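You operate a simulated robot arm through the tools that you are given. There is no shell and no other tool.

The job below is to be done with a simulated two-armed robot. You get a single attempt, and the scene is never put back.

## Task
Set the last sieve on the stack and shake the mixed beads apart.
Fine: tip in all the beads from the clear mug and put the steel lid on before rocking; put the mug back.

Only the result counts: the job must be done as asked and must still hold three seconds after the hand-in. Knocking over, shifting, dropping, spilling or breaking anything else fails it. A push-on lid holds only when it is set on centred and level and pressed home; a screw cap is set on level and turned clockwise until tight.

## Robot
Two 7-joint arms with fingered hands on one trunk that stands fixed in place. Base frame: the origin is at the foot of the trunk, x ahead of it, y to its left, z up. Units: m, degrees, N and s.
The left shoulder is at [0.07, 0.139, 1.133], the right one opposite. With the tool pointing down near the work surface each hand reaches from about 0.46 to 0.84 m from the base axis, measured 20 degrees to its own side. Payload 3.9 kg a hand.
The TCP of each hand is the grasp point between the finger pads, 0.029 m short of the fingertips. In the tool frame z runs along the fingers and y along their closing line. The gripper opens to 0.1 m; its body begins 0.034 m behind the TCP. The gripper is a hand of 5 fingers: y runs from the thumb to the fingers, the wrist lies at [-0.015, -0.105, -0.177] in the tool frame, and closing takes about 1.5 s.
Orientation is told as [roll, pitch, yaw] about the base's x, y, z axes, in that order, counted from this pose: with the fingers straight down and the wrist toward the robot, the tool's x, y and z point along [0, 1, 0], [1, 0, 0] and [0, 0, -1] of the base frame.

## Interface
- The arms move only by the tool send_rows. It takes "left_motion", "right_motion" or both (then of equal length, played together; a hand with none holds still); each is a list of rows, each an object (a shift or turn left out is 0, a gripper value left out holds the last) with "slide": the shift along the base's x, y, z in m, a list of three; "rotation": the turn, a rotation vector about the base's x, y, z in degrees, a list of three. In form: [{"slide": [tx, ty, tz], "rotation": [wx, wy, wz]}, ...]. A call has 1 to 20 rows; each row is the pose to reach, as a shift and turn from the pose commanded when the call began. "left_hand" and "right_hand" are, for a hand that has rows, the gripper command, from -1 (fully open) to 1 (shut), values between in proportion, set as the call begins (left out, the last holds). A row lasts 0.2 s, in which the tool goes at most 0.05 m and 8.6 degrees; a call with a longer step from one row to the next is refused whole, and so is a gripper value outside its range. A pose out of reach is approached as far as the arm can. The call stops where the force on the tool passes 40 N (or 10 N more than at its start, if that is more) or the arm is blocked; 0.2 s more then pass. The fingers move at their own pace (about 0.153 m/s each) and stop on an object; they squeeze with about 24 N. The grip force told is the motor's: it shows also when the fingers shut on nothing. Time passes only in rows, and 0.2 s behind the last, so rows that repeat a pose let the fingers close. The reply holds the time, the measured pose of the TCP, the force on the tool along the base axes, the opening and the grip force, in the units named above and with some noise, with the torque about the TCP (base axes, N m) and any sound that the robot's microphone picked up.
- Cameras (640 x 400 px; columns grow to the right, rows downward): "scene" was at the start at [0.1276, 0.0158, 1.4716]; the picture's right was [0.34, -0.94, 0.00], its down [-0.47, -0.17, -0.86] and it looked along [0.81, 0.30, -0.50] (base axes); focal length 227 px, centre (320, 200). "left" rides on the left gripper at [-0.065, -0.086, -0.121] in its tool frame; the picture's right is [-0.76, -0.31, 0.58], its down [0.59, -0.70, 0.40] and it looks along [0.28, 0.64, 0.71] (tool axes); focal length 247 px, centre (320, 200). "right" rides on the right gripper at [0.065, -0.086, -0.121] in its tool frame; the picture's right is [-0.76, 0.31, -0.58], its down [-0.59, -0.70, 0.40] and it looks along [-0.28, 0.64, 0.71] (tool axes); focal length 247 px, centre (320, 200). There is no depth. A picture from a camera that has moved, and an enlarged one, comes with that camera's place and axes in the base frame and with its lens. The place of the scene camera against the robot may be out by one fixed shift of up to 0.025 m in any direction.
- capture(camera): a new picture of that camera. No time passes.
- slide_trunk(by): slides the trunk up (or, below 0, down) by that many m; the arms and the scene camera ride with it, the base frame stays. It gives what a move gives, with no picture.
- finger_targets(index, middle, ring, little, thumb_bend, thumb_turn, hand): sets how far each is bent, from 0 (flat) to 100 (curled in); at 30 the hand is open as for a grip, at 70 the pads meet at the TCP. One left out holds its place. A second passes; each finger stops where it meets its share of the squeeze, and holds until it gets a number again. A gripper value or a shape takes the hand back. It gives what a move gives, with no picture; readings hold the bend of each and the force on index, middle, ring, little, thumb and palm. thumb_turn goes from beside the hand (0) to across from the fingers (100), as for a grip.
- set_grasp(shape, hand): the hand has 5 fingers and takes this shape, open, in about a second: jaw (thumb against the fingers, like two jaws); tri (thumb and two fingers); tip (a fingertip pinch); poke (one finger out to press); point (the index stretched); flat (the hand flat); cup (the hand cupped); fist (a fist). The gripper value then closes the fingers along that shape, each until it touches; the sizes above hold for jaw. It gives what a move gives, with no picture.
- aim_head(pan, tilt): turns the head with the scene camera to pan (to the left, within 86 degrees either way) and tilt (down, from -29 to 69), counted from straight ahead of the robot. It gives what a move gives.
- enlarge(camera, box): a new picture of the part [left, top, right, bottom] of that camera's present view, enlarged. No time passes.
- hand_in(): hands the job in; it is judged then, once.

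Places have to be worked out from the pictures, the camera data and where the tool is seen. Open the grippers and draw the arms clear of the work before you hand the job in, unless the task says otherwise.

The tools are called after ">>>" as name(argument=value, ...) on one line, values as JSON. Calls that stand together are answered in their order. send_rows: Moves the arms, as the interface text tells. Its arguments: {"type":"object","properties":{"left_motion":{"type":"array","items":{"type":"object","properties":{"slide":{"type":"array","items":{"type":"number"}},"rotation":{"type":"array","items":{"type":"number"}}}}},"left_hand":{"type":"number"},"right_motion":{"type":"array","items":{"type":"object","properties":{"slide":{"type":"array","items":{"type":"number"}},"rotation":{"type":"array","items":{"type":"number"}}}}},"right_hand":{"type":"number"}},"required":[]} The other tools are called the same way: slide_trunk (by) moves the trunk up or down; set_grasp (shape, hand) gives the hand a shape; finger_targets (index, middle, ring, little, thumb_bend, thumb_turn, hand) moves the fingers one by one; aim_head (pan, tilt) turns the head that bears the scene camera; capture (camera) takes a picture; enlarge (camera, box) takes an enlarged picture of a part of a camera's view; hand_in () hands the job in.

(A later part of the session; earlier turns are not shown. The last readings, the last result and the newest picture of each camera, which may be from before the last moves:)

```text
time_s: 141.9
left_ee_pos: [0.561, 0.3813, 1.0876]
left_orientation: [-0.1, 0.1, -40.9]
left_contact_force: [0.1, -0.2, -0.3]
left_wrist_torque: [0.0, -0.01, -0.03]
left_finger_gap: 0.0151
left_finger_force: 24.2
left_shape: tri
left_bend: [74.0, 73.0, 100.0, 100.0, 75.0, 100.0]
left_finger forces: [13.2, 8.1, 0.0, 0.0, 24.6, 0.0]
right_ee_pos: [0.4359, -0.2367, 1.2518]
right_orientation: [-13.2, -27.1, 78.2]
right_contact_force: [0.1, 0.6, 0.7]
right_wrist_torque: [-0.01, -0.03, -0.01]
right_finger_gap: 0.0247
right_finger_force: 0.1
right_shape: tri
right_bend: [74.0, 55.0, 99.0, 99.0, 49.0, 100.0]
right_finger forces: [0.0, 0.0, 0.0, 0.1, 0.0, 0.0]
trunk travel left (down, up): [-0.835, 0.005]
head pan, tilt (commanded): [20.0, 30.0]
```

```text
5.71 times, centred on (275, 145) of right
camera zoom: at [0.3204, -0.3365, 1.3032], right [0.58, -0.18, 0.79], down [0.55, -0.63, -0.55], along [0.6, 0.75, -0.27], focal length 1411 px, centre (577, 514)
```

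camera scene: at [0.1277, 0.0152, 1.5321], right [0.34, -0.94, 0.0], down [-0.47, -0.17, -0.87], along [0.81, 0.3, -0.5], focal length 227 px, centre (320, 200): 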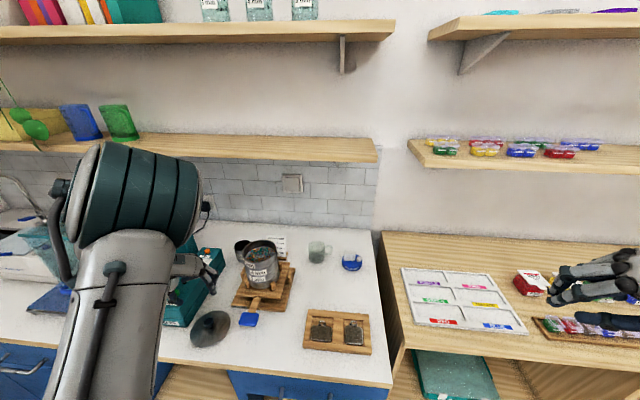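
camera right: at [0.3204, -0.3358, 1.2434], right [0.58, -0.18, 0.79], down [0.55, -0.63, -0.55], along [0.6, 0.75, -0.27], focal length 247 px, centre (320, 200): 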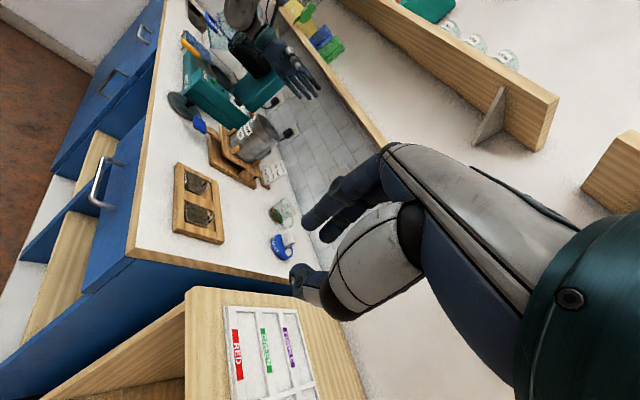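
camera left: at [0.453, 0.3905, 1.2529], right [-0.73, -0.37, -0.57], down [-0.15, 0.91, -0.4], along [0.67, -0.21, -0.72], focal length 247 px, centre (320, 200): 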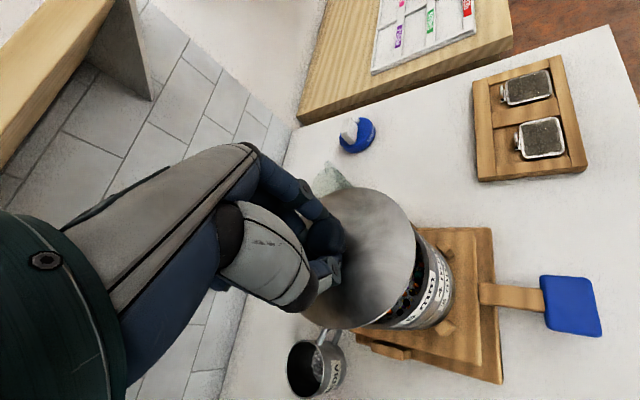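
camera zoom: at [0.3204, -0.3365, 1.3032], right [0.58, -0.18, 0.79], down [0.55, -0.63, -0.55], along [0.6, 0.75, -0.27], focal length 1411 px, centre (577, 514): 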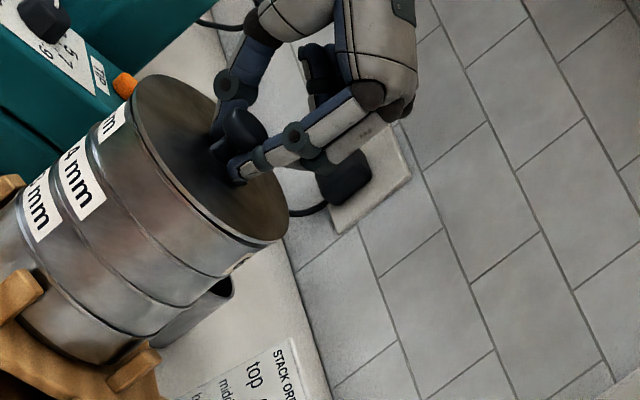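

The lid is now almost flush with the rim, still no force. I continue in 1.5–2 mm steps.

>>> send_rows(left_motion=[{"slide": [0, 0, -0.002]}, {"slide": [0, 0, -0.004]}])

>>> enlarge(camera="right", box=[245, 115, 295, 165])

>>> enlarge(camera="left", box=[300, 180, 420, 335])

```text
time_s: 142.5
left_ee_pos: [0.5606, 0.38, 1.0834]
left_orientation: [-0.1, 0.1, -40.9]
left_contact_force: [-0.7, -0.4, 1.5]
left_wrist_torque: [-0.11, 0.02, 0.0]
left_finger_gap: 0.0154
left_finger_force: 24.1
left_shape: tri
left_bend: [74.0, 73.0, 100.0, 100.0, 76.0, 100.0]
left_finger forces: [15.8, 7.5, 0.0, 0.0, 27.4, 0.1]
right_ee_pos: [0.4347, -0.2348, 1.2519]
right_orientation: [-13.3, -27.2, 78.2]
right_contact_force: [1.1, 0.5, -1.3]
right_wrist_torque: [0.02, -0.01, 0.0]
right_finger_gap: 0.0247
right_finger_force: 0.0
right_shape: tri
right_bend: [74.0, 55.0, 99.0, 99.0, 49.0, 100.0]
right_finger forces: [0.0, 0.0, 0.1, 0.1, 0.0, 0.0]
trunk travel left (down, up): [-0.835, 0.005]
head pan, tilt (commanded): [20.0, 30.0]
```

```text
8.00 times, centred on (270, 140) of right
camera zoom: at [0.3198, -0.3367, 1.3034], right [0.58, -0.18, 0.79], down [0.55, -0.63, -0.55], along [0.6, 0.75, -0.27], focal length 1976 px, centre (720, 680)
```

zoom: 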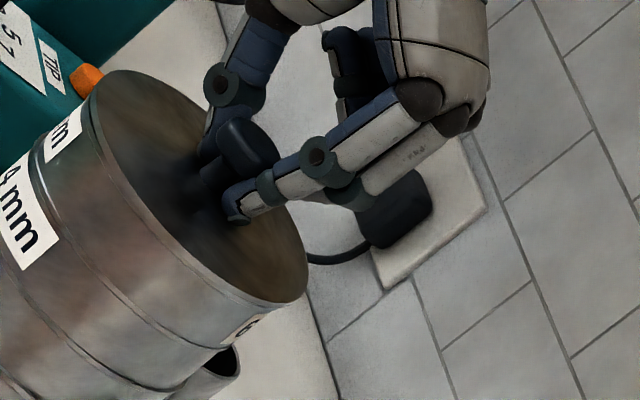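

```text
2.58 times, centred on (360, 258) of left
camera zoom: at [0.4538, 0.3887, 1.2038], right [-0.73, -0.37, -0.58], down [-0.15, 0.91, -0.4], along [0.67, -0.21, -0.71], focal length 637 px, centre (217, 52)
```

zoom: 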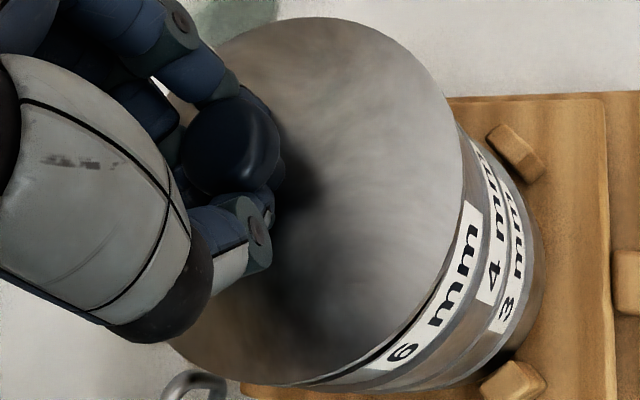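

First contact (1.5 N). The lid looks concentric and level; I press gently further.

>>> send_rows(left_motion=[{"slide": [0, 0, -0.0015]}, {"slide": [0, 0, -0.003]}])

>>> enlarge(camera="right", box=[245, 115, 295, 165])

```text
time_s: 143.1
left_ee_pos: [0.5605, 0.3801, 1.081]
left_orientation: [0.0, 0.0, -40.9]
left_contact_force: [-0.3, 0.5, 5.3]
left_wrist_torque: [-0.29, -0.06, -0.01]
left_finger_gap: 0.0153
left_finger_force: 23.9
left_shape: tri
left_bend: [74.0, 73.0, 100.0, 100.0, 76.0, 100.0]
left_finger forces: [22.1, 7.6, 0.0, 0.0, 29.1, 0.0]
right_ee_pos: [0.4335, -0.2359, 1.2522]
right_orientation: [-13.3, -27.3, 78.2]
right_contact_force: [-0.9, -0.1, -0.1]
right_wrist_torque: [-0.02, -0.03, -0.01]
right_finger_gap: 0.0249
right_finger_force: 0.1
right_shape: tri
right_bend: [74.0, 55.0, 99.0, 99.0, 49.0, 100.0]
right_finger forces: [0.1, 0.1, 0.1, 0.0, 0.0, 0.0]
trunk travel left (down, up): [-0.835, 0.005]
head pan, tilt (commanded): [20.0, 30.0]
```

```text
8.00 times, centred on (270, 140) of right
camera zoom: at [0.3192, -0.3371, 1.3034], right [0.58, -0.19, 0.79], down [0.55, -0.63, -0.55], along [0.6, 0.75, -0.27], focal length 1976 px, centre (720, 680)
```

zoom: 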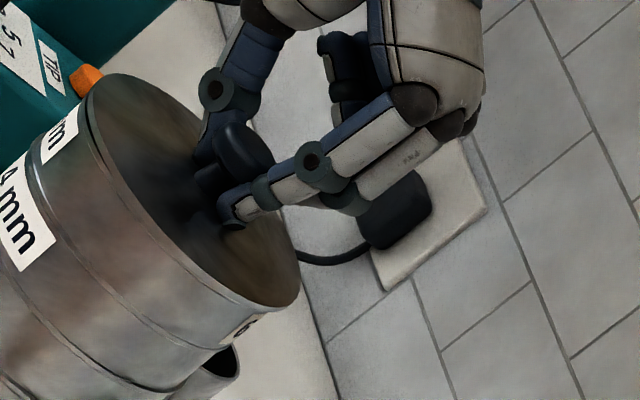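

The contact force acts near the lid's right (−y) edge, so the lid is touching there first. I press a little more to see if it levels out.

>>> send_rows(left_motion=[{"slide": [0, 0, -0.001]}, {"slide": [0, 0, -0.002]}])

>>> enlarge(camera="right", box=[248, 118, 283, 153])

>>> enlarge(camera="left", box=[380, 215, 440, 330])

```text
time_s: 143.7
left_ee_pos: [0.559, 0.3786, 1.0801]
left_orientation: [0.2, 0.0, -41.0]
left_contact_force: [-1.1, -1.3, 13.4]
left_wrist_torque: [-0.6, -0.3, -0.05]
left_finger_gap: 0.0153
left_finger_force: 24.0
left_shape: tri
left_bend: [74.0, 73.0, 100.0, 100.0, 75.0, 100.0]
left_finger forces: [33.6, 7.9, 0.1, 0.0, 26.5, 0.0]
right_ee_pos: [0.4332, -0.2378, 1.2512]
right_orientation: [-13.3, -27.3, 78.2]
right_contact_force: [-0.6, 1.0, 0.3]
right_wrist_torque: [-0.01, 0.01, -0.01]
right_finger_gap: 0.0249
right_finger_force: 0.0
right_shape: tri
right_bend: [74.0, 55.0, 99.0, 99.0, 49.0, 100.0]
right_finger forces: [0.0, 0.1, 0.0, 0.0, 0.0, 0.0]
trunk travel left (down, up): [-0.835, 0.005]
head pan, tilt (commanded): [20.0, 30.0]
```

```text
11.43 times, centred on (266, 136) of right
camera zoom: at [0.3183, -0.3378, 1.3036], right [0.58, -0.19, 0.79], down [0.55, -0.63, -0.55], along [0.61, 0.75, -0.26], focal length 2823 px, centre (943, 937)
```

zoom: 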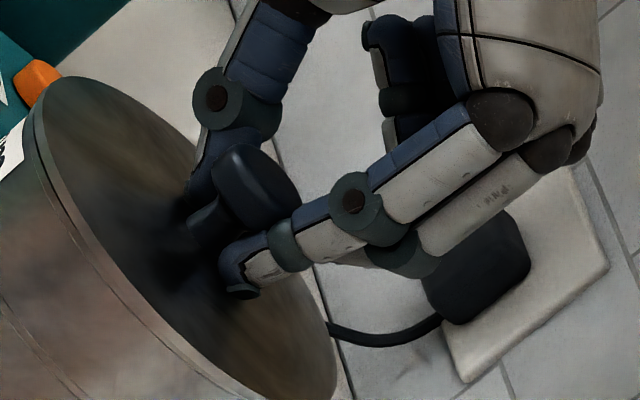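

```text
3.48 times, centred on (410, 272) of left
camera zoom: at [0.4525, 0.3876, 1.2], right [-0.73, -0.37, -0.58], down [-0.15, 0.91, -0.4], along [0.67, -0.21, -0.71], focal length 859 px, centre (7, -52)
```

zoom: 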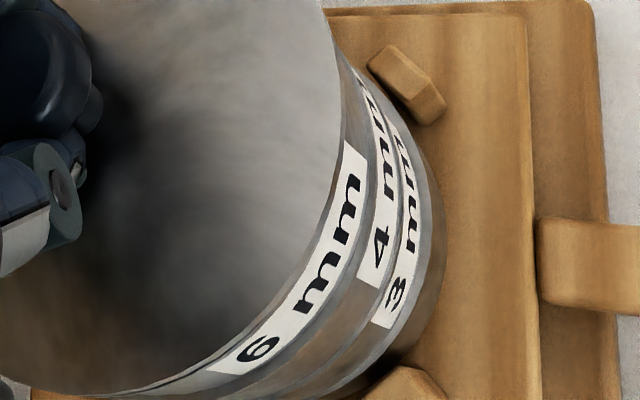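

The lid seems flush all round now with 13 N. I ease off, open the fingers, and inspect from the cameras.

>>> send_rows(left_motion=[{"slide": [0, 0, 0.001]}, {"slide": [0, 0, 0.0025]}])

>>> send_rows(left_motion=[{}, {}, {}, {}, {}], left_hand=-0.2)

>>> send_rows(left_motion=[{"slide": [0, 0, 0.01]}, {"slide": [0, 0, 0.025]}, {"slide": [0, 0, 0.045]}, {"slide": [0, 0, 0.07]}, {"slide": [-0.03, 0.02, 0.09]}, {"slide": [-0.07, 0.045, 0.1]}])

>>> enlarge(camera="right", box=[235, 105, 305, 175])

>>> capture(camera="left")

>>> enlarge(camera="scene", box=[220, 210, 310, 300])

```text
time_s: 144.3
left_ee_pos: [0.5605, 0.3807, 1.081]
left_orientation: [-0.1, 0.2, -40.9]
left_contact_force: [-0.6, 0.4, 8.1]
left_wrist_torque: [-0.46, -0.17, -0.03]
left_finger_gap: 0.0151
left_finger_force: 24.0
left_shape: tri
left_bend: [74.0, 73.0, 100.0, 100.0, 76.0, 100.0]
left_finger forces: [26.7, 8.1, 0.1, 0.0, 26.3, 0.0]
right_ee_pos: [0.434, -0.2346, 1.2517]
right_orientation: [-13.3, -27.3, 78.2]
right_contact_force: [0.0, 0.6, 0.3]
right_wrist_torque: [0.01, 0.02, -0.03]
right_finger_gap: 0.0247
right_finger_force: 0.1
right_shape: tri
right_bend: [74.0, 55.0, 99.0, 99.0, 49.0, 100.0]
right_finger forces: [0.1, 0.0, 0.0, 0.1, 0.1, 0.1]
trunk travel left (down, up): [-0.835, 0.005]
head pan, tilt (commanded): [20.0, 30.0]
```

```text
time_s: 145.5
left_ee_pos: [0.5589, 0.3802, 1.08]
left_orientation: [-0.1, 0.0, -40.9]
left_contact_force: [-0.1, -0.1, 3.9]
left_wrist_torque: [0.01, -0.01, 0.04]
left_finger_gap: 0.0593
left_finger_force: 0.1
left_shape: tri
left_bend: [39.0, 39.0, 99.0, 99.0, 31.0, 100.0]
left_finger forces: [0.1, 1.9, 0.0, 0.1, 2.4, 0.1]
right_ee_pos: [0.4341, -0.2356, 1.2509]
right_orientation: [-13.3, -27.2, 78.1]
right_contact_force: [-0.7, -0.2, -0.3]
right_wrist_torque: [-0.01, -0.03, 0.01]
right_finger_gap: 0.0248
right_finger_force: 0.0
right_shape: tri
right_bend: [74.0, 55.0, 99.0, 99.0, 49.0, 100.0]
right_finger forces: [0.0, 0.0, 0.0, 0.1, 0.0, 0.0]
trunk travel left (down, up): [-0.835, 0.005]
head pan, tilt (commanded): [20.0, 30.0]
```

```text
time_s: 146.9
left_ee_pos: [0.4892, 0.4271, 1.1815]
left_orientation: [-0.1, 0.1, -41.0]
left_contact_force: [0.2, 0.0, 1.2]
left_wrist_torque: [-0.02, -0.02, -0.02]
left_finger_gap: 0.0602
left_finger_force: 0.0
left_shape: tri
left_bend: [39.0, 39.0, 99.0, 99.0, 30.0, 100.0]
left_finger forces: [0.0, 0.1, 0.0, 0.0, 0.1, 0.0]
right_ee_pos: [0.4338, -0.2344, 1.2513]
right_orientation: [-13.2, -27.1, 78.3]
right_contact_force: [-0.3, -0.2, 1.1]
right_wrist_torque: [-0.02, 0.02, -0.02]
right_finger_gap: 0.0246
right_finger_force: 0.0
right_shape: tri
right_bend: [74.0, 55.0, 99.0, 99.0, 49.0, 100.0]
right_finger forces: [0.0, 0.0, 0.1, 0.0, 0.0, 0.0]
trunk travel left (down, up): [-0.835, 0.005]
head pan, tilt (commanded): [20.0, 30.0]
```

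```text
5.71 times, centred on (270, 140) of right
camera zoom: at [0.3184, -0.3355, 1.3041], right [0.58, -0.18, 0.8], down [0.55, -0.64, -0.55], along [0.61, 0.75, -0.27], focal length 1411 px, centre (606, 543)
```

zoom: 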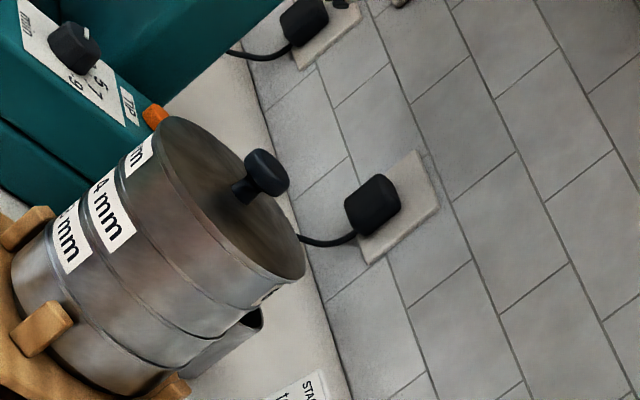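

```text
taken
camera left: at [0.383, 0.4343, 1.3013], right [-0.73, -0.37, -0.58], down [-0.15, 0.91, -0.4], along [0.67, -0.21, -0.71], focal length 247 px, centre (320, 200)
```

left: 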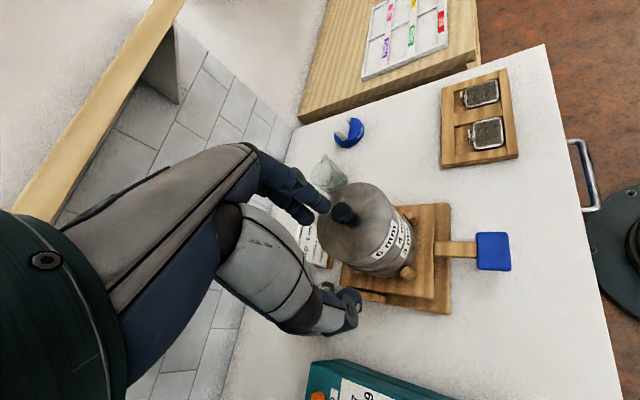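

```text
4.44 times, centred on (265, 255) of scene
camera zoom: at [0.1256, 0.017, 1.5322], right [0.34, -0.94, 0.0], down [-0.47, -0.17, -0.87], along [0.81, 0.3, -0.5], focal length 1008 px, centre (564, -44)
```

zoom: 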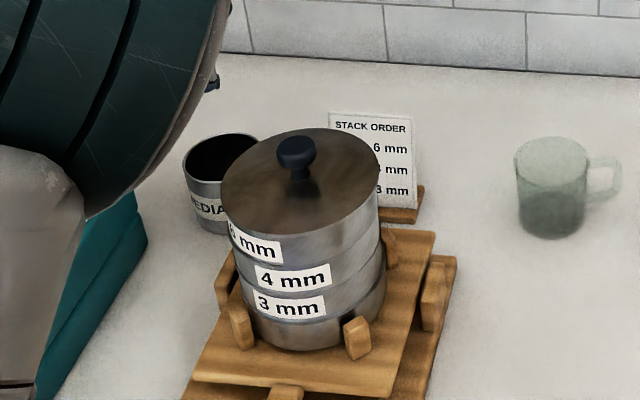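

The lid sits on the stack, apparently centred and level. I zoom in on the seam from three views.

>>> enlarge(camera="scene", box=[238, 225, 288, 275])

>>> enlarge(camera="right", box=[250, 112, 290, 152])

>>> enlarge(camera="left", box=[310, 175, 420, 285])

```text
8.00 times, centred on (263, 250) of scene
camera zoom: at [0.1256, 0.017, 1.5322], right [0.34, -0.94, 0.0], down [-0.47, -0.17, -0.87], along [0.81, 0.3, -0.5], focal length 1815 px, centre (776, -200)
```

zoom: 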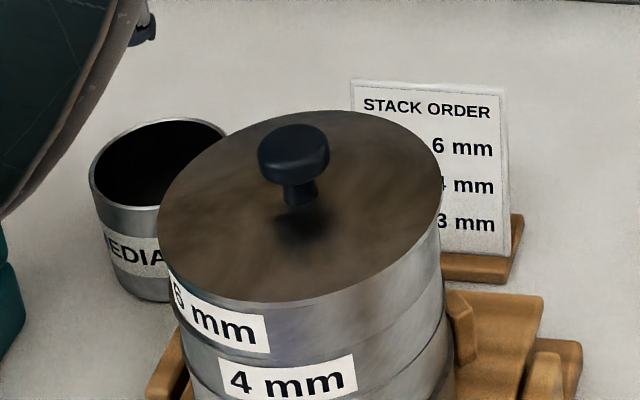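

```text
10.00 times, centred on (270, 132) of right
camera zoom: at [0.3184, -0.3355, 1.3041], right [0.58, -0.18, 0.8], down [0.55, -0.64, -0.55], along [0.61, 0.75, -0.27], focal length 2470 px, centre (820, 880)
```

zoom: 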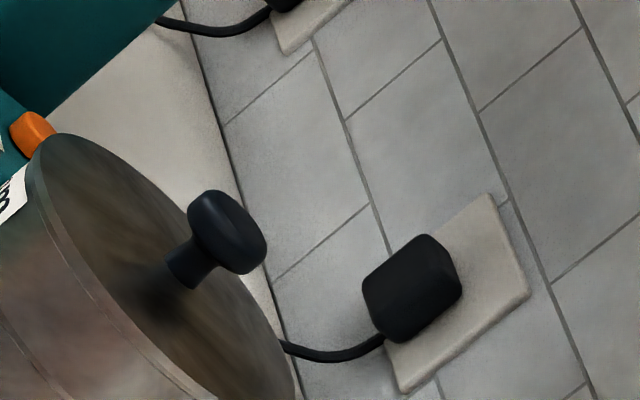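

```text
3.64 times, centred on (365, 230) of left
camera zoom: at [0.383, 0.4343, 1.3013], right [-0.73, -0.37, -0.58], down [-0.15, 0.91, -0.4], along [0.67, -0.21, -0.71], focal length 898 px, centre (156, 91)
```

zoom: 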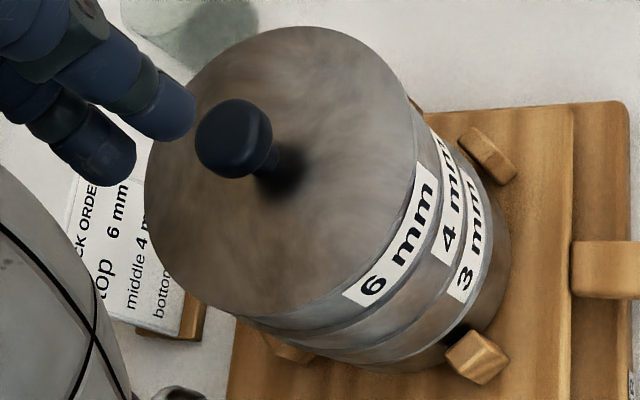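

The lid is flush with the rim all round. To be sure it's pressed home, I close the hand's fingertips and bring them over the knob to push straight down on it.

>>> send_rows(left_motion=[{"slide": [0, 0, 0.01]}, {"slide": [0, 0, 0.02]}, {"slide": [0.015, -0.01, 0.02]}, {"slide": [0.032, -0.022, 0.02]}, {"slide": [0.05, -0.036, 0.015]}, {"slide": [0.064, -0.046, 0.005]}, {"slide": [0.069, -0.049, -0.01]}, {"slide": [0.069, -0.049, -0.03]}], left_hand=1)

>>> enlarge(camera="right", box=[235, 85, 325, 165])

>>> enlarge(camera="left", box=[260, 150, 440, 320])

```text
time_s: 148.7
left_ee_pos: [0.5601, 0.3778, 1.1492]
left_orientation: [-0.1, 0.2, -40.9]
left_contact_force: [-0.4, 0.2, 0.7]
left_wrist_torque: [0.0, -0.01, 0.02]
left_finger_gap: 0.0001
left_finger_force: 23.8
left_shape: tri
left_bend: [70.0, 70.0, 100.0, 100.0, 70.0, 100.0]
left_finger forces: [0.0, 0.0, 0.1, 0.0, 0.0, 0.0]
right_ee_pos: [0.4356, -0.2361, 1.2512]
right_orientation: [-13.2, -27.1, 78.3]
right_contact_force: [0.1, 0.2, -0.1]
right_wrist_torque: [0.04, 0.01, -0.03]
right_finger_gap: 0.0248
right_finger_force: 0.0
right_shape: tri
right_bend: [74.0, 55.0, 99.0, 99.0, 49.0, 100.0]
right_finger forces: [0.0, 0.0, 0.0, 0.1, 0.1, 0.0]
trunk travel left (down, up): [-0.835, 0.005]
head pan, tilt (commanded): [20.0, 30.0]
```

```text
5.00 times, centred on (280, 125) of right
camera zoom: at [0.3208, -0.3364, 1.3032], right [0.58, -0.18, 0.79], down [0.55, -0.63, -0.55], along [0.6, 0.75, -0.27], focal length 1235 px, centre (520, 575)
```

zoom: 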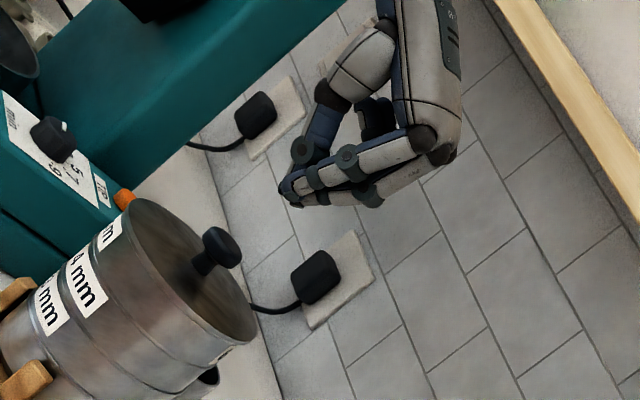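

```text
2.35 times, centred on (350, 235) of left
camera zoom: at [0.454, 0.3851, 1.2703], right [-0.73, -0.37, -0.57], down [-0.15, 0.91, -0.4], along [0.67, -0.21, -0.72], focal length 581 px, centre (249, 118)
```

zoom: 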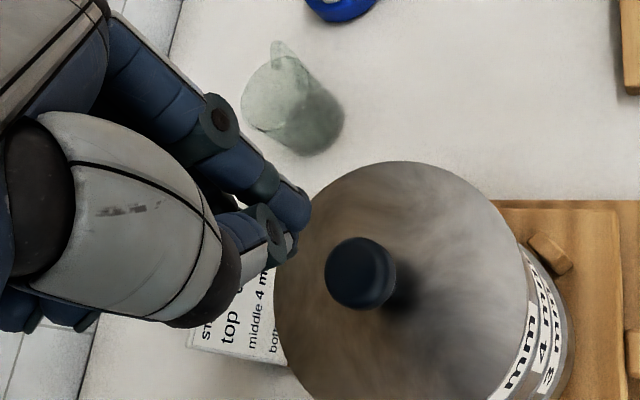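

The closed fingertips line up with the knob within a millimetre. I lower onto it and press.

>>> send_rows(left_motion=[{"slide": [0, 0, -0.015]}, {"slide": [0, 0, -0.03]}, {"slide": [0, 0, -0.04]}, {"slide": [0, 0, -0.044]}])

>>> enlarge(camera="right", box=[235, 85, 325, 165])

```text
time_s: 149.7
left_ee_pos: [0.5595, 0.3754, 1.1082]
left_orientation: [0.0, 0.1, -41.0]
left_contact_force: [-1.0, 0.5, 4.2]
left_wrist_torque: [0.04, -0.04, -0.03]
left_finger_gap: 0.0
left_finger_force: 23.5
left_shape: tri
left_bend: [70.0, 70.0, 100.0, 100.0, 70.0, 100.0]
left_finger forces: [0.1, 0.0, 0.1, 0.0, 0.0, 0.0]
right_ee_pos: [0.4332, -0.2361, 1.2519]
right_orientation: [-13.3, -27.2, 78.3]
right_contact_force: [0.0, 0.0, 0.6]
right_wrist_torque: [-0.01, 0.0, 0.03]
right_finger_gap: 0.0249
right_finger_force: 0.1
right_shape: tri
right_bend: [74.0, 55.0, 99.0, 99.0, 49.0, 100.0]
right_finger forces: [0.1, 0.1, 0.1, 0.0, 0.0, 0.0]
trunk travel left (down, up): [-0.835, 0.005]
head pan, tilt (commanded): [20.0, 30.0]
```

```text
5.00 times, centred on (280, 125) of right
camera zoom: at [0.3193, -0.3371, 1.3035], right [0.58, -0.19, 0.79], down [0.55, -0.63, -0.55], along [0.6, 0.75, -0.27], focal length 1235 px, centre (520, 575)
```

zoom: 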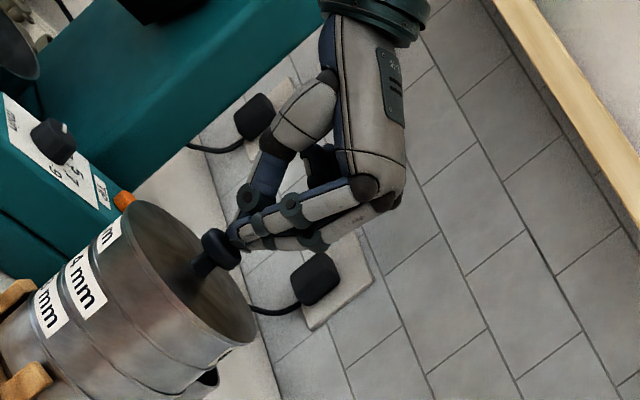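

Contact at 4 N with almost no torque, so it's centred. I press harder in 1–2 mm steps.

>>> send_rows(left_motion=[{"slide": [0, 0, -0.0015]}, {"slide": [0, 0, -0.003]}, {"slide": [0, 0, -0.0045]}])

>>> enlarge(camera="right", box=[235, 95, 305, 165])

```text
time_s: 150.5
left_ee_pos: [0.5566, 0.3746, 1.1063]
left_orientation: [0.2, -0.2, -40.9]
left_contact_force: [-2.9, -0.3, 21.7]
left_wrist_torque: [-0.01, 0.1, 0.03]
left_finger_gap: 0.0
left_finger_force: 24.0
left_shape: tri
left_bend: [70.0, 70.0, 100.0, 100.0, 70.0, 100.0]
left_finger forces: [0.1, 0.0, 0.0, 0.0, 45.6, 0.1]
right_ee_pos: [0.4312, -0.2386, 1.253]
right_orientation: [-13.3, -27.3, 78.2]
right_contact_force: [0.2, 0.8, -0.5]
right_wrist_torque: [0.0, -0.04, 0.01]
right_finger_gap: 0.0247
right_finger_force: 0.0
right_shape: tri
right_bend: [74.0, 55.0, 99.0, 99.0, 49.0, 100.0]
right_finger forces: [0.0, 0.0, 0.1, 0.1, 0.1, 0.0]
trunk travel left (down, up): [-0.835, 0.005]
head pan, tilt (commanded): [20.0, 30.0]
```

```text
5.71 times, centred on (270, 130) of right
camera zoom: at [0.3158, -0.3388, 1.3041], right [0.58, -0.19, 0.8], down [0.55, -0.63, -0.55], along [0.61, 0.75, -0.26], focal length 1411 px, centre (606, 600)
```

zoom: 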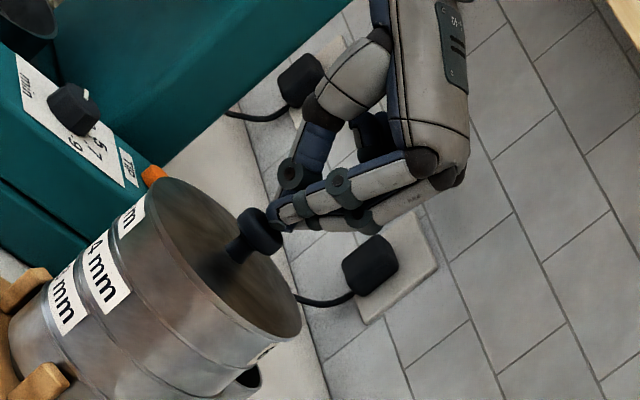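

At 22 N the lid stays flush and level. One more push to about 30 N, then I retreat.

>>> send_rows(left_motion=[{"slide": [0, 0, -0.0015]}, {"slide": [0, 0, -0.0025]}])

>>> send_rows(left_motion=[{"slide": [0, 0, 0.005]}, {"slide": [0, 0, 0.015]}, {"slide": [0, 0, 0.035]}, {"slide": [0, 0, 0.065]}, {"slide": [-0.03, 0.02, 0.085]}, {"slide": [-0.07, 0.045, 0.095]}])

>>> enlarge(camera="right", box=[200, 90, 320, 210])

>>> capture(camera="scene")

```text
time_s: 151.1
left_ee_pos: [0.5548, 0.3746, 1.1048]
left_orientation: [0.4, -0.2, -40.9]
left_contact_force: [-5.0, 0.0, 33.6]
left_wrist_torque: [0.05, 0.08, 0.01]
left_finger_gap: 0.0001
left_finger_force: 24.1
left_shape: tri
left_bend: [70.0, 70.0, 100.0, 100.0, 70.0, 100.0]
left_finger forces: [0.0, 0.0, 0.0, 0.0, 54.6, 0.1]
right_ee_pos: [0.4284, -0.239, 1.2546]
right_orientation: [-13.5, -27.4, 78.4]
right_contact_force: [0.6, 0.3, -0.3]
right_wrist_torque: [-0.02, 0.01, -0.02]
right_finger_gap: 0.0249
right_finger_force: 0.1
right_shape: tri
right_bend: [74.0, 55.0, 99.0, 99.0, 49.0, 100.0]
right_finger forces: [0.0, 0.0, 0.1, 0.1, 0.0, 0.1]
trunk travel left (down, up): [-0.835, 0.005]
head pan, tilt (commanded): [20.0, 30.0]
```

```text
time_s: 152.5
left_ee_pos: [0.4883, 0.4241, 1.1944]
left_orientation: [-0.1, 0.0, -40.9]
left_contact_force: [-0.8, 0.4, 0.2]
left_wrist_torque: [0.0, -0.04, 0.01]
left_finger_gap: 0.0
left_finger_force: 23.9
left_shape: tri
left_bend: [70.0, 70.0, 100.0, 100.0, 70.0, 100.0]
left_finger forces: [0.1, 0.0, 0.1, 0.0, 0.1, 0.0]
right_ee_pos: [0.4341, -0.2332, 1.2524]
right_orientation: [-13.4, -27.3, 78.2]
right_contact_force: [-0.8, 1.5, -0.5]
right_wrist_torque: [0.0, 0.01, 0.0]
right_finger_gap: 0.0249
right_finger_force: 0.0
right_shape: tri
right_bend: [74.0, 55.0, 99.0, 99.0, 49.0, 100.0]
right_finger forces: [0.0, 0.0, 0.0, 0.1, 0.0, 0.0]
trunk travel left (down, up): [-0.835, 0.005]
head pan, tilt (commanded): [20.0, 30.0]
```

```text
3.33 times, centred on (260, 150) of right
camera zoom: at [0.3178, -0.3356, 1.3042], right [0.58, -0.18, 0.8], down [0.55, -0.63, -0.54], along [0.61, 0.75, -0.27], focal length 823 px, centre (520, 367)
```

zoom: 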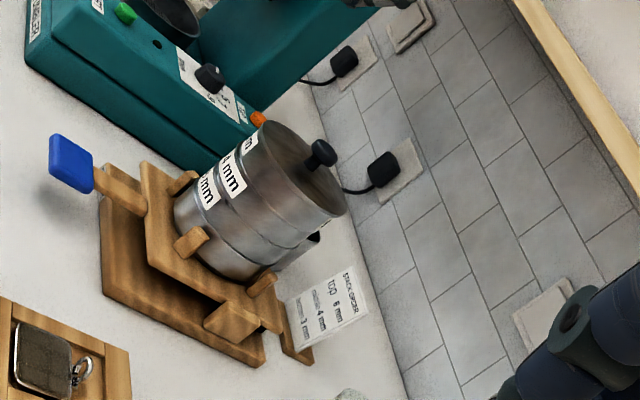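

```text
taken
camera scene: at [0.125, 0.0168, 1.5323], right [0.34, -0.94, 0.0], down [-0.47, -0.17, -0.87], along [0.81, 0.3, -0.5], focal length 227 px, centre (320, 200)
```

scene: 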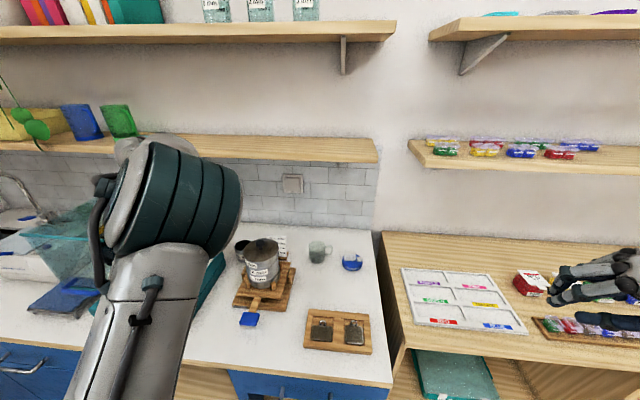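

The lid is pressed home at 34 N. Now I study the shaker's mechanism closely to see how it rocks.

>>> enlarge(camera="right", box=[205, 125, 290, 210])

>>> enlarge(camera="scene", box=[220, 240, 310, 335])

>>> enlarge(camera="left", box=[310, 175, 530, 335])

```text
4.71 times, centred on (248, 168) of right
camera zoom: at [0.3178, -0.3356, 1.3042], right [0.58, -0.18, 0.8], down [0.55, -0.63, -0.54], along [0.61, 0.75, -0.27], focal length 1162 px, centre (661, 353)
```

zoom: 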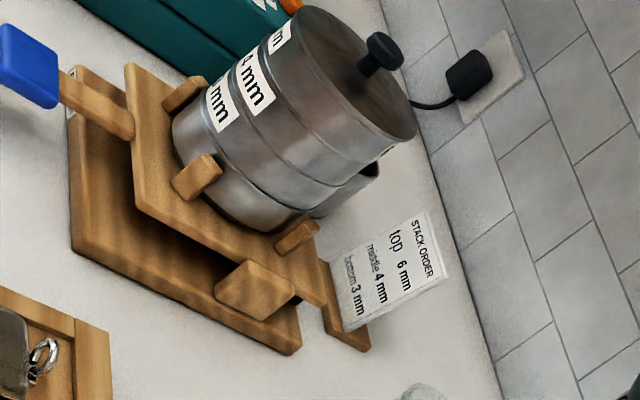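

```text
4.21 times, centred on (265, 288) of scene
camera zoom: at [0.125, 0.0168, 1.5323], right [0.34, -0.94, 0.0], down [-0.47, -0.17, -0.87], along [0.81, 0.3, -0.5], focal length 955 px, centre (552, -168)
```

zoom: 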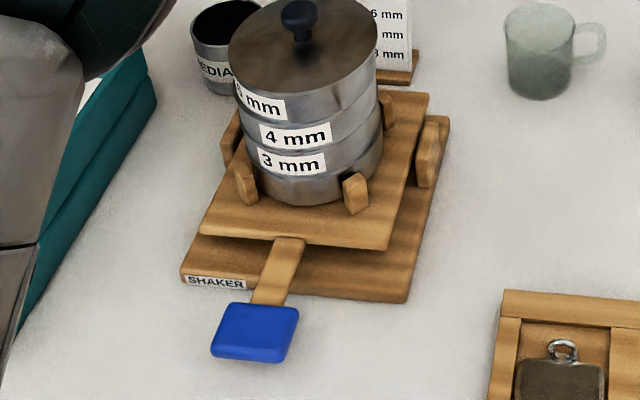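

```text
2.50 times, centred on (420, 255) of left
camera zoom: at [0.3812, 0.4319, 1.3152], right [-0.73, -0.37, -0.58], down [-0.15, 0.91, -0.4], along [0.67, -0.21, -0.71], focal length 617 px, centre (70, 62)
```

zoom: 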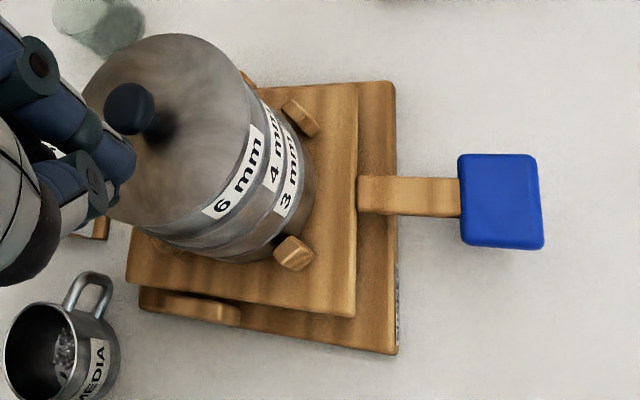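

The tray pivots about a left–right axle in the two side blocks, so the blue paddle is rocked up and down. The right hand can grip the paddle's left/right edges; first I park the left arm out to the left and level the right hand.

>>> send_rows(left_motion=[{"slide": [-0.02, 0.02, 0.02], "rotation": [0, 0, 3]}, {"slide": [-0.045, 0.045, 0.035], "rotation": [0, 0, 7]}, {"slide": [-0.07, 0.075, 0.045], "rotation": [0, 0, 12]}, {"slide": [-0.095, 0.105, 0.05], "rotation": [0, 0, 18]}, {"slide": [-0.12, 0.135, 0.05], "rotation": [0, 0, 25]}, {"slide": [-0.145, 0.165, 0.05], "rotation": [0, 0, 32]}, {"slide": [-0.17, 0.195, 0.05], "rotation": [0, 0, 39]}, {"slide": [-0.195, 0.225, 0.05], "rotation": [0, 0, 46]}, {"slide": [-0.22, 0.255, 0.04], "rotation": [0, 0, 53]}, {"slide": [-0.245, 0.285, 0.03], "rotation": [0, 0, 60]}, {"slide": [-0.265, 0.31, 0.02], "rotation": [0, 0, 66]}, {"slide": [-0.285, 0.335, 0.01], "rotation": [0, 0, 72]}], right_motion=[{"rotation": [-3, 2.4, 0]}, {"rotation": [-6, 4.9, 0]}, {"rotation": [-9, 7.3, 0]}, {"rotation": [-12, 9.7, 0]}, {"rotation": [-15, 12.2, 0]}, {"rotation": [-18, 14.6, 0]}, {"rotation": [-21, 17, 0]}, {"rotation": [-23.3, 18.9, 0]}, {"rotation": [-23.3, 18.9, 0]}, {"rotation": [-23.3, 18.9, 0]}, {"rotation": [-23.3, 18.9, 0]}, {"rotation": [-23.3, 18.9, 0]}])

>>> set_grasp(hand="right", shape="tri")

>>> capture(camera="scene")

>>> capture(camera="right")

```text
time_s: 155.1
left_ee_pos: [0.2037, 0.7585, 1.2039]
left_orientation: [0.0, 0.1, 31.2]
left_contact_force: [-0.1, 0.5, 0.0]
left_wrist_torque: [-0.01, -0.01, 0.02]
left_finger_gap: 0.0
left_finger_force: 23.7
left_shape: tri
left_bend: [70.0, 70.0, 100.0, 100.0, 70.0, 100.0]
left_finger forces: [0.0, 0.0, 0.0, 0.1, 0.0, 0.1]
right_ee_pos: [0.4342, -0.2352, 1.2518]
right_orientation: [0.0, 0.0, 75.0]
right_contact_force: [0.1, 0.3, 0.0]
right_wrist_torque: [0.03, -0.01, -0.03]
right_finger_gap: 0.0248
right_finger_force: 0.1
right_shape: tri
right_bend: [74.0, 55.0, 99.0, 99.0, 49.0, 100.0]
right_finger forces: [0.1, 0.1, 0.0, 0.0, 0.1, 0.0]
trunk travel left (down, up): [-0.835, 0.005]
head pan, tilt (commanded): [20.0, 30.0]
```

```text
time_s: 156.0
left_ee_pos: [0.2051, 0.7559, 1.2042]
left_orientation: [-0.1, 0.1, 31.0]
left_contact_force: [-0.7, -0.3, 0.0]
left_wrist_torque: [0.03, 0.02, 0.01]
left_finger_gap: 0.0
left_finger_force: 23.4
left_shape: tri
left_bend: [70.0, 70.0, 100.0, 100.0, 70.0, 100.0]
left_finger forces: [0.0, 0.0, 0.0, 0.1, 0.1, 0.1]
right_ee_pos: [0.4343, -0.236, 1.251]
right_orientation: [-0.1, 0.1, 75.0]
right_contact_force: [0.3, 0.1, -0.2]
right_wrist_torque: [-0.03, 0.02, -0.01]
right_finger_gap: 0.0998
right_finger_force: 0.0
right_shape: tri
right_bend: [30.0, 30.0, 99.0, 99.0, 30.0, 98.0]
right_finger forces: [0.0, 0.1, 0.0, 0.0, 0.1, 0.0]
trunk travel left (down, up): [-0.835, 0.005]
head pan, tilt (commanded): [20.0, 30.0]
```

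```text
taken
camera scene: at [0.1279, 0.0153, 1.5321], right [0.34, -0.94, 0.0], down [-0.47, -0.17, -0.87], along [0.81, 0.3, -0.5], focal length 227 px, centre (320, 200)
```

scene: 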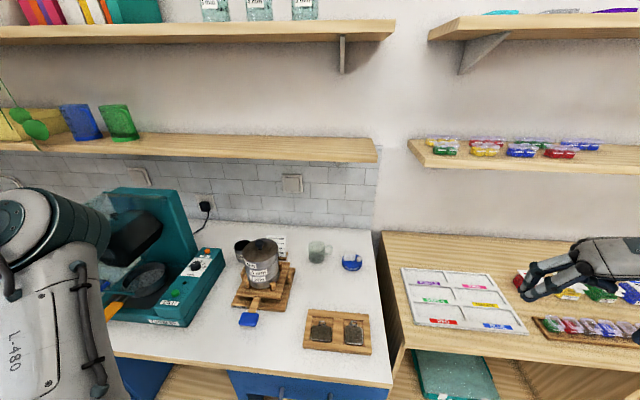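

```text
taken
camera right: at [0.3493, -0.3009, 1.3718], right [0.81, 0.1, 0.58], down [0.39, -0.83, -0.4], along [0.44, 0.55, -0.71], focal length 247 px, centre (320, 200)
```

right: 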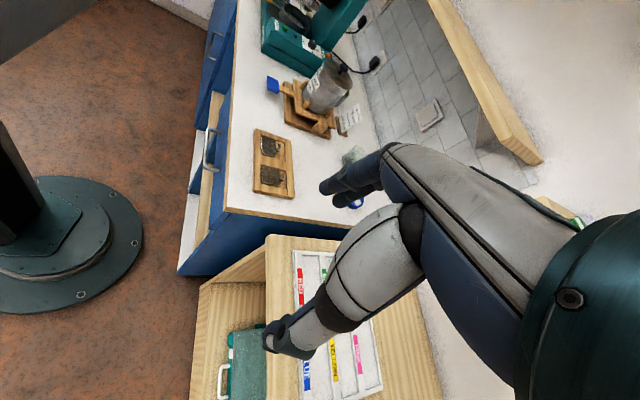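

Both arms are clear. I bring the right hand over toward the paddle at a safe height, yaw 90°.

>>> send_rows(right_motion=[{"slide": [0, 0.04, -0.01], "rotation": [0, 0, 1]}, {"slide": [0, 0.08, -0.02], "rotation": [0, 0, 2]}, {"slide": [0, 0.12, -0.03], "rotation": [0, 0, 3]}, {"slide": [0, 0.16, -0.04], "rotation": [0, 0, 4]}, {"slide": [0, 0.2, -0.05], "rotation": [0, 0, 5]}, {"slide": [0, 0.24, -0.06], "rotation": [0, 0, 6]}, {"slide": [0, 0.28, -0.07], "rotation": [0, 0, 7]}, {"slide": [0, 0.32, -0.08], "rotation": [0, 0, 8.5]}, {"slide": [-0.003, 0.36, -0.09], "rotation": [0, 0, 10]}, {"slide": [-0.006, 0.4, -0.1], "rotation": [0, 0, 11.5]}, {"slide": [-0.009, 0.44, -0.11], "rotation": [0, 0, 13]}, {"slide": [-0.012, 0.48, -0.12], "rotation": [0, 0, 14]}, {"slide": [-0.014, 0.52, -0.13], "rotation": [0, 0, 15]}, {"slide": [-0.014, 0.545, -0.14], "rotation": [0, 0, 15]}])

>>> capture(camera="right")

>>> capture(camera="scene")

```text
time_s: 159.0
left_ee_pos: [0.2039, 0.7574, 1.2028]
left_orientation: [-0.2, 0.2, 31.0]
left_contact_force: [-0.1, 0.9, -0.4]
left_wrist_torque: [0.01, 0.02, 0.01]
left_finger_gap: 0.0
left_finger_force: 23.8
left_shape: tri
left_bend: [70.0, 70.0, 100.0, 100.0, 70.0, 100.0]
left_finger forces: [0.0, 0.0, 0.1, 0.1, 0.0, 0.0]
right_ee_pos: [0.425, 0.3099, 1.1194]
right_orientation: [0.0, -0.7, 89.6]
right_contact_force: [-1.3, -0.1, 0.0]
right_wrist_torque: [0.02, 0.0, 0.0]
right_finger_gap: 0.0996
right_finger_force: 0.1
right_shape: tri
right_bend: [30.0, 30.0, 99.0, 99.0, 30.0, 98.0]
right_finger forces: [0.0, 0.0, 0.0, 0.1, 0.0, 0.0]
trunk travel left (down, up): [-0.835, 0.005]
head pan, tilt (commanded): [20.0, 30.0]
```

```text
taken
camera right: at [0.3587, 0.2235, 1.2377], right [0.76, 0.29, 0.58], down [0.58, -0.7, -0.41], along [0.29, 0.65, -0.7], focal length 247 px, centre (320, 200)
```

right: 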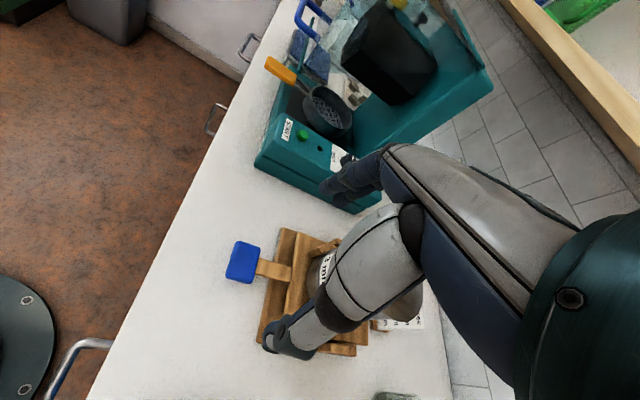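

```text
taken
camera scene: at [0.1281, 0.0165, 1.5321], right [0.34, -0.94, 0.0], down [-0.47, -0.17, -0.87], along [0.81, 0.3, -0.5], focal length 227 px, centre (320, 200)
```

scene: 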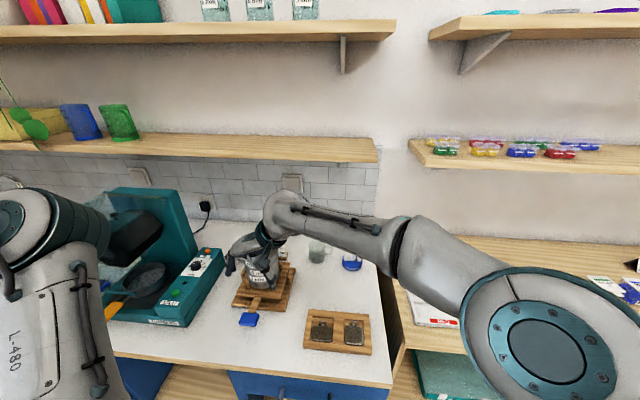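

I zoom in on the paddle from the right camera to get its exact position, and on the scene view for its height.

>>> enlarge(camera="right", box=[210, 225, 310, 305])

>>> enlarge(camera="scene", box=[220, 270, 290, 340])

```text
5.00 times, centred on (260, 265) of right
camera zoom: at [0.3587, 0.2235, 1.2377], right [0.76, 0.29, 0.58], down [0.58, -0.7, -0.41], along [0.29, 0.65, -0.7], focal length 1235 px, centre (620, -125)
```

zoom: 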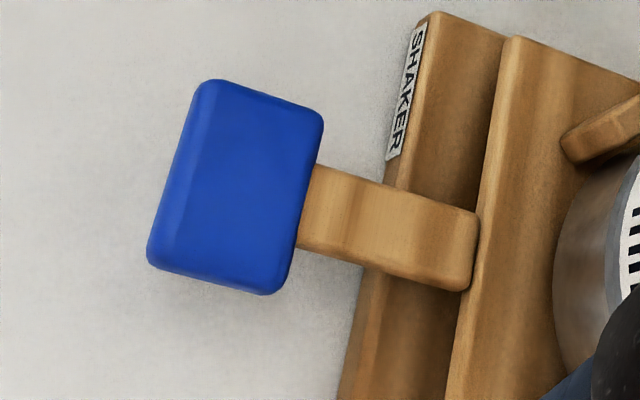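

```text
5.71 times, centred on (255, 305) of scene
camera zoom: at [0.1281, 0.0165, 1.5321], right [0.34, -0.94, 0.0], down [-0.47, -0.17, -0.87], along [0.81, 0.3, -0.5], focal length 1296 px, centre (691, -400)
```

zoom: 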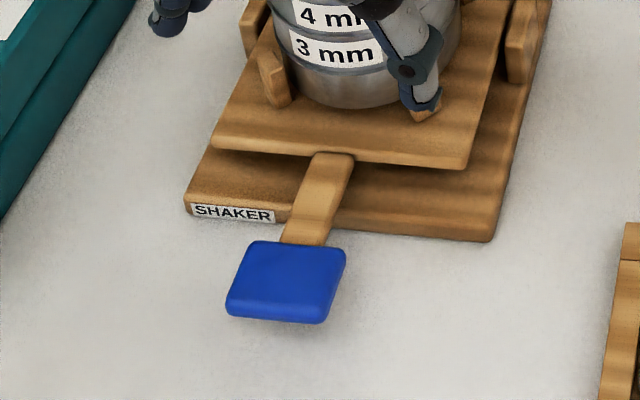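

The paddle is about 0.032 × 0.046 m, its handle axis at az ≈ 9°, centred near (0.423, 0.347). I yaw to 98° and come down above it to z≈1.0 for a better look.

>>> send_rows(right_motion=[{"slide": [0, 0.012, -0.02], "rotation": [0, 0.2, 2.5]}, {"slide": [-0.001, 0.025, -0.045], "rotation": [0, 0.4, 5]}, {"slide": [-0.002, 0.037, -0.075], "rotation": [0, 0.7, 8.4]}, {"slide": [-0.002, 0.037, -0.1], "rotation": [0, 0.7, 8.4]}, {"slide": [-0.002, 0.037, -0.12], "rotation": [0, 0.7, 8.4]}])

>>> capture(camera="right")

>>> enlarge(camera="scene", box=[200, 230, 300, 340])

```text
time_s: 160.2
left_ee_pos: [0.2055, 0.7571, 1.2036]
left_orientation: [-0.1, 0.2, 31.0]
left_contact_force: [0.0, 0.1, -0.5]
left_wrist_torque: [-0.02, 0.01, -0.02]
left_finger_gap: 0.0
left_finger_force: 24.5
left_shape: tri
left_bend: [70.0, 70.0, 100.0, 100.0, 70.0, 100.0]
left_finger forces: [0.1, 0.0, 0.0, 0.0, 0.0, 0.1]
right_ee_pos: [0.4182, 0.3457, 0.991]
right_orientation: [0.7, 0.0, 98.4]
right_contact_force: [0.6, -0.3, 0.4]
right_wrist_torque: [-0.02, 0.05, 0.0]
right_finger_gap: 0.1002
right_finger_force: 0.0
right_shape: tri
right_bend: [30.0, 30.0, 99.0, 99.0, 30.0, 98.0]
right_finger forces: [0.0, 0.0, 0.0, 0.0, 0.0, 0.1]
trunk travel left (down, up): [-0.835, 0.005]
head pan, tilt (commanded): [20.0, 30.0]
```

```text
taken
camera right: at [0.3679, 0.2535, 1.112], right [0.71, 0.42, 0.57], down [0.68, -0.61, -0.41], along [0.18, 0.68, -0.72], focal length 247 px, centre (320, 200)
```

right: 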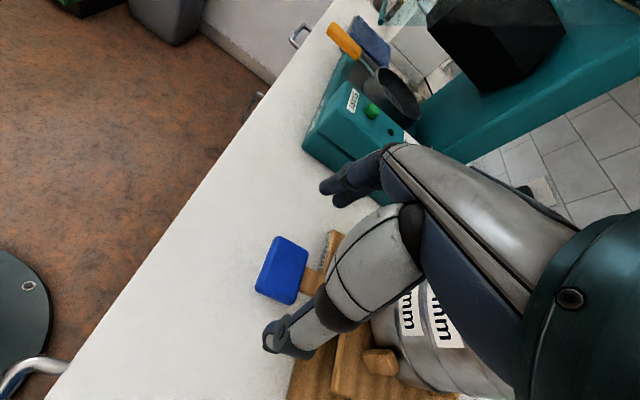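

```text
3.64 times, centred on (250, 285) of scene
camera zoom: at [0.1279, 0.0163, 1.5321], right [0.34, -0.94, 0.0], down [-0.47, -0.17, -0.87], along [0.81, 0.3, -0.5], focal length 825 px, centre (574, -109)
```

zoom: 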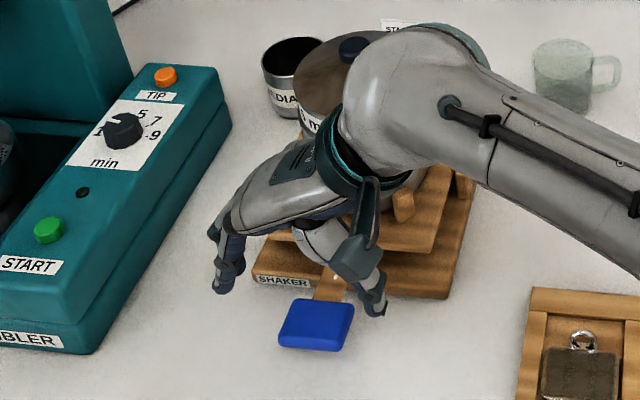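

Triangulated: paddle top centre (0.421, 0.343, 0.924). I descend to TCP z≈0.94 with the open hand straddling its side edges.

>>> send_rows(right_motion=[{"slide": [0.001, -0.001, -0.015], "rotation": [-0.1, -0.7, 0]}, {"slide": [0.0026, -0.0027, -0.03], "rotation": [-0.1, -0.7, 0]}, {"slide": [0.0026, -0.0027, -0.042], "rotation": [-0.1, -0.7, 0]}, {"slide": [0.0026, -0.0027, -0.05], "rotation": [-0.1, -0.7, 0]}])

>>> enlarge(camera="right", box=[220, 160, 400, 360])

>>> enlarge(camera="scene", box=[210, 250, 300, 340])

```text
time_s: 161.2
left_ee_pos: [0.2056, 0.7576, 1.2042]
left_orientation: [-0.1, 0.1, 31.2]
left_contact_force: [1.1, -0.2, 0.2]
left_wrist_torque: [-0.01, 0.0, -0.03]
left_finger_gap: 0.0001
left_finger_force: 24.3
left_shape: tri
left_bend: [70.0, 70.0, 100.0, 100.0, 70.0, 100.0]
left_finger forces: [0.1, 0.0, 0.0, 0.0, 0.0, 0.0]
right_ee_pos: [0.4217, 0.3429, 0.9408]
right_orientation: [0.0, 0.2, 98.4]
right_contact_force: [-0.4, -0.2, 0.1]
right_wrist_torque: [-0.02, 0.0, 0.0]
right_finger_gap: 0.0999
right_finger_force: 0.1
right_shape: tri
right_bend: [30.0, 30.0, 99.0, 99.0, 30.0, 98.0]
right_finger forces: [0.1, 0.1, 0.0, 0.0, 0.1, 0.1]
trunk travel left (down, up): [-0.835, 0.005]
head pan, tilt (commanded): [20.0, 30.0]
```

```text
2.00 times, centred on (310, 260) of right
camera zoom: at [0.3691, 0.2505, 1.0617], right [0.7, 0.42, 0.58], down [0.69, -0.61, -0.4], along [0.19, 0.67, -0.71], focal length 494 px, centre (340, 80)
```

zoom: 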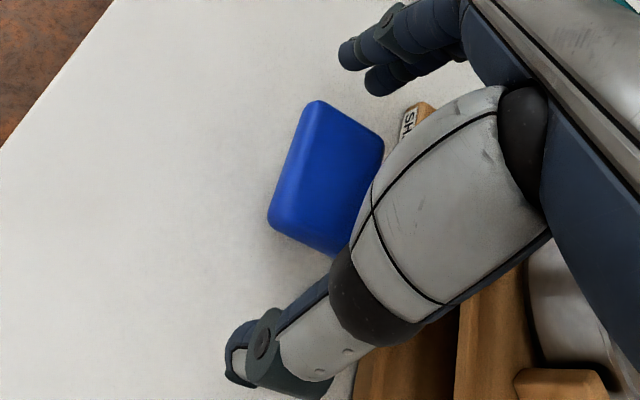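

```text
4.44 times, centred on (255, 295) of scene
camera zoom: at [0.1279, 0.0157, 1.5321], right [0.34, -0.94, 0.0], down [-0.47, -0.17, -0.87], along [0.81, 0.3, -0.5], focal length 1008 px, centre (609, -222)
```

zoom: 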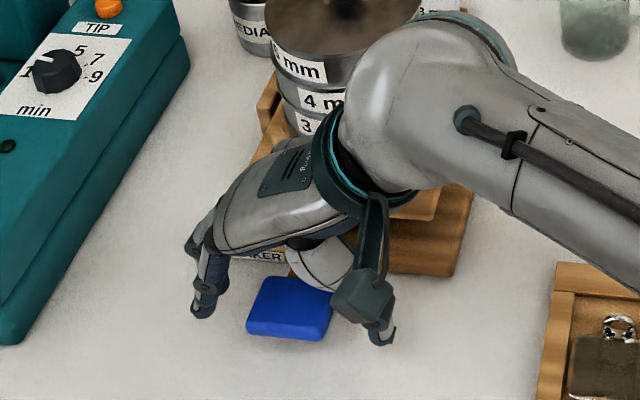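

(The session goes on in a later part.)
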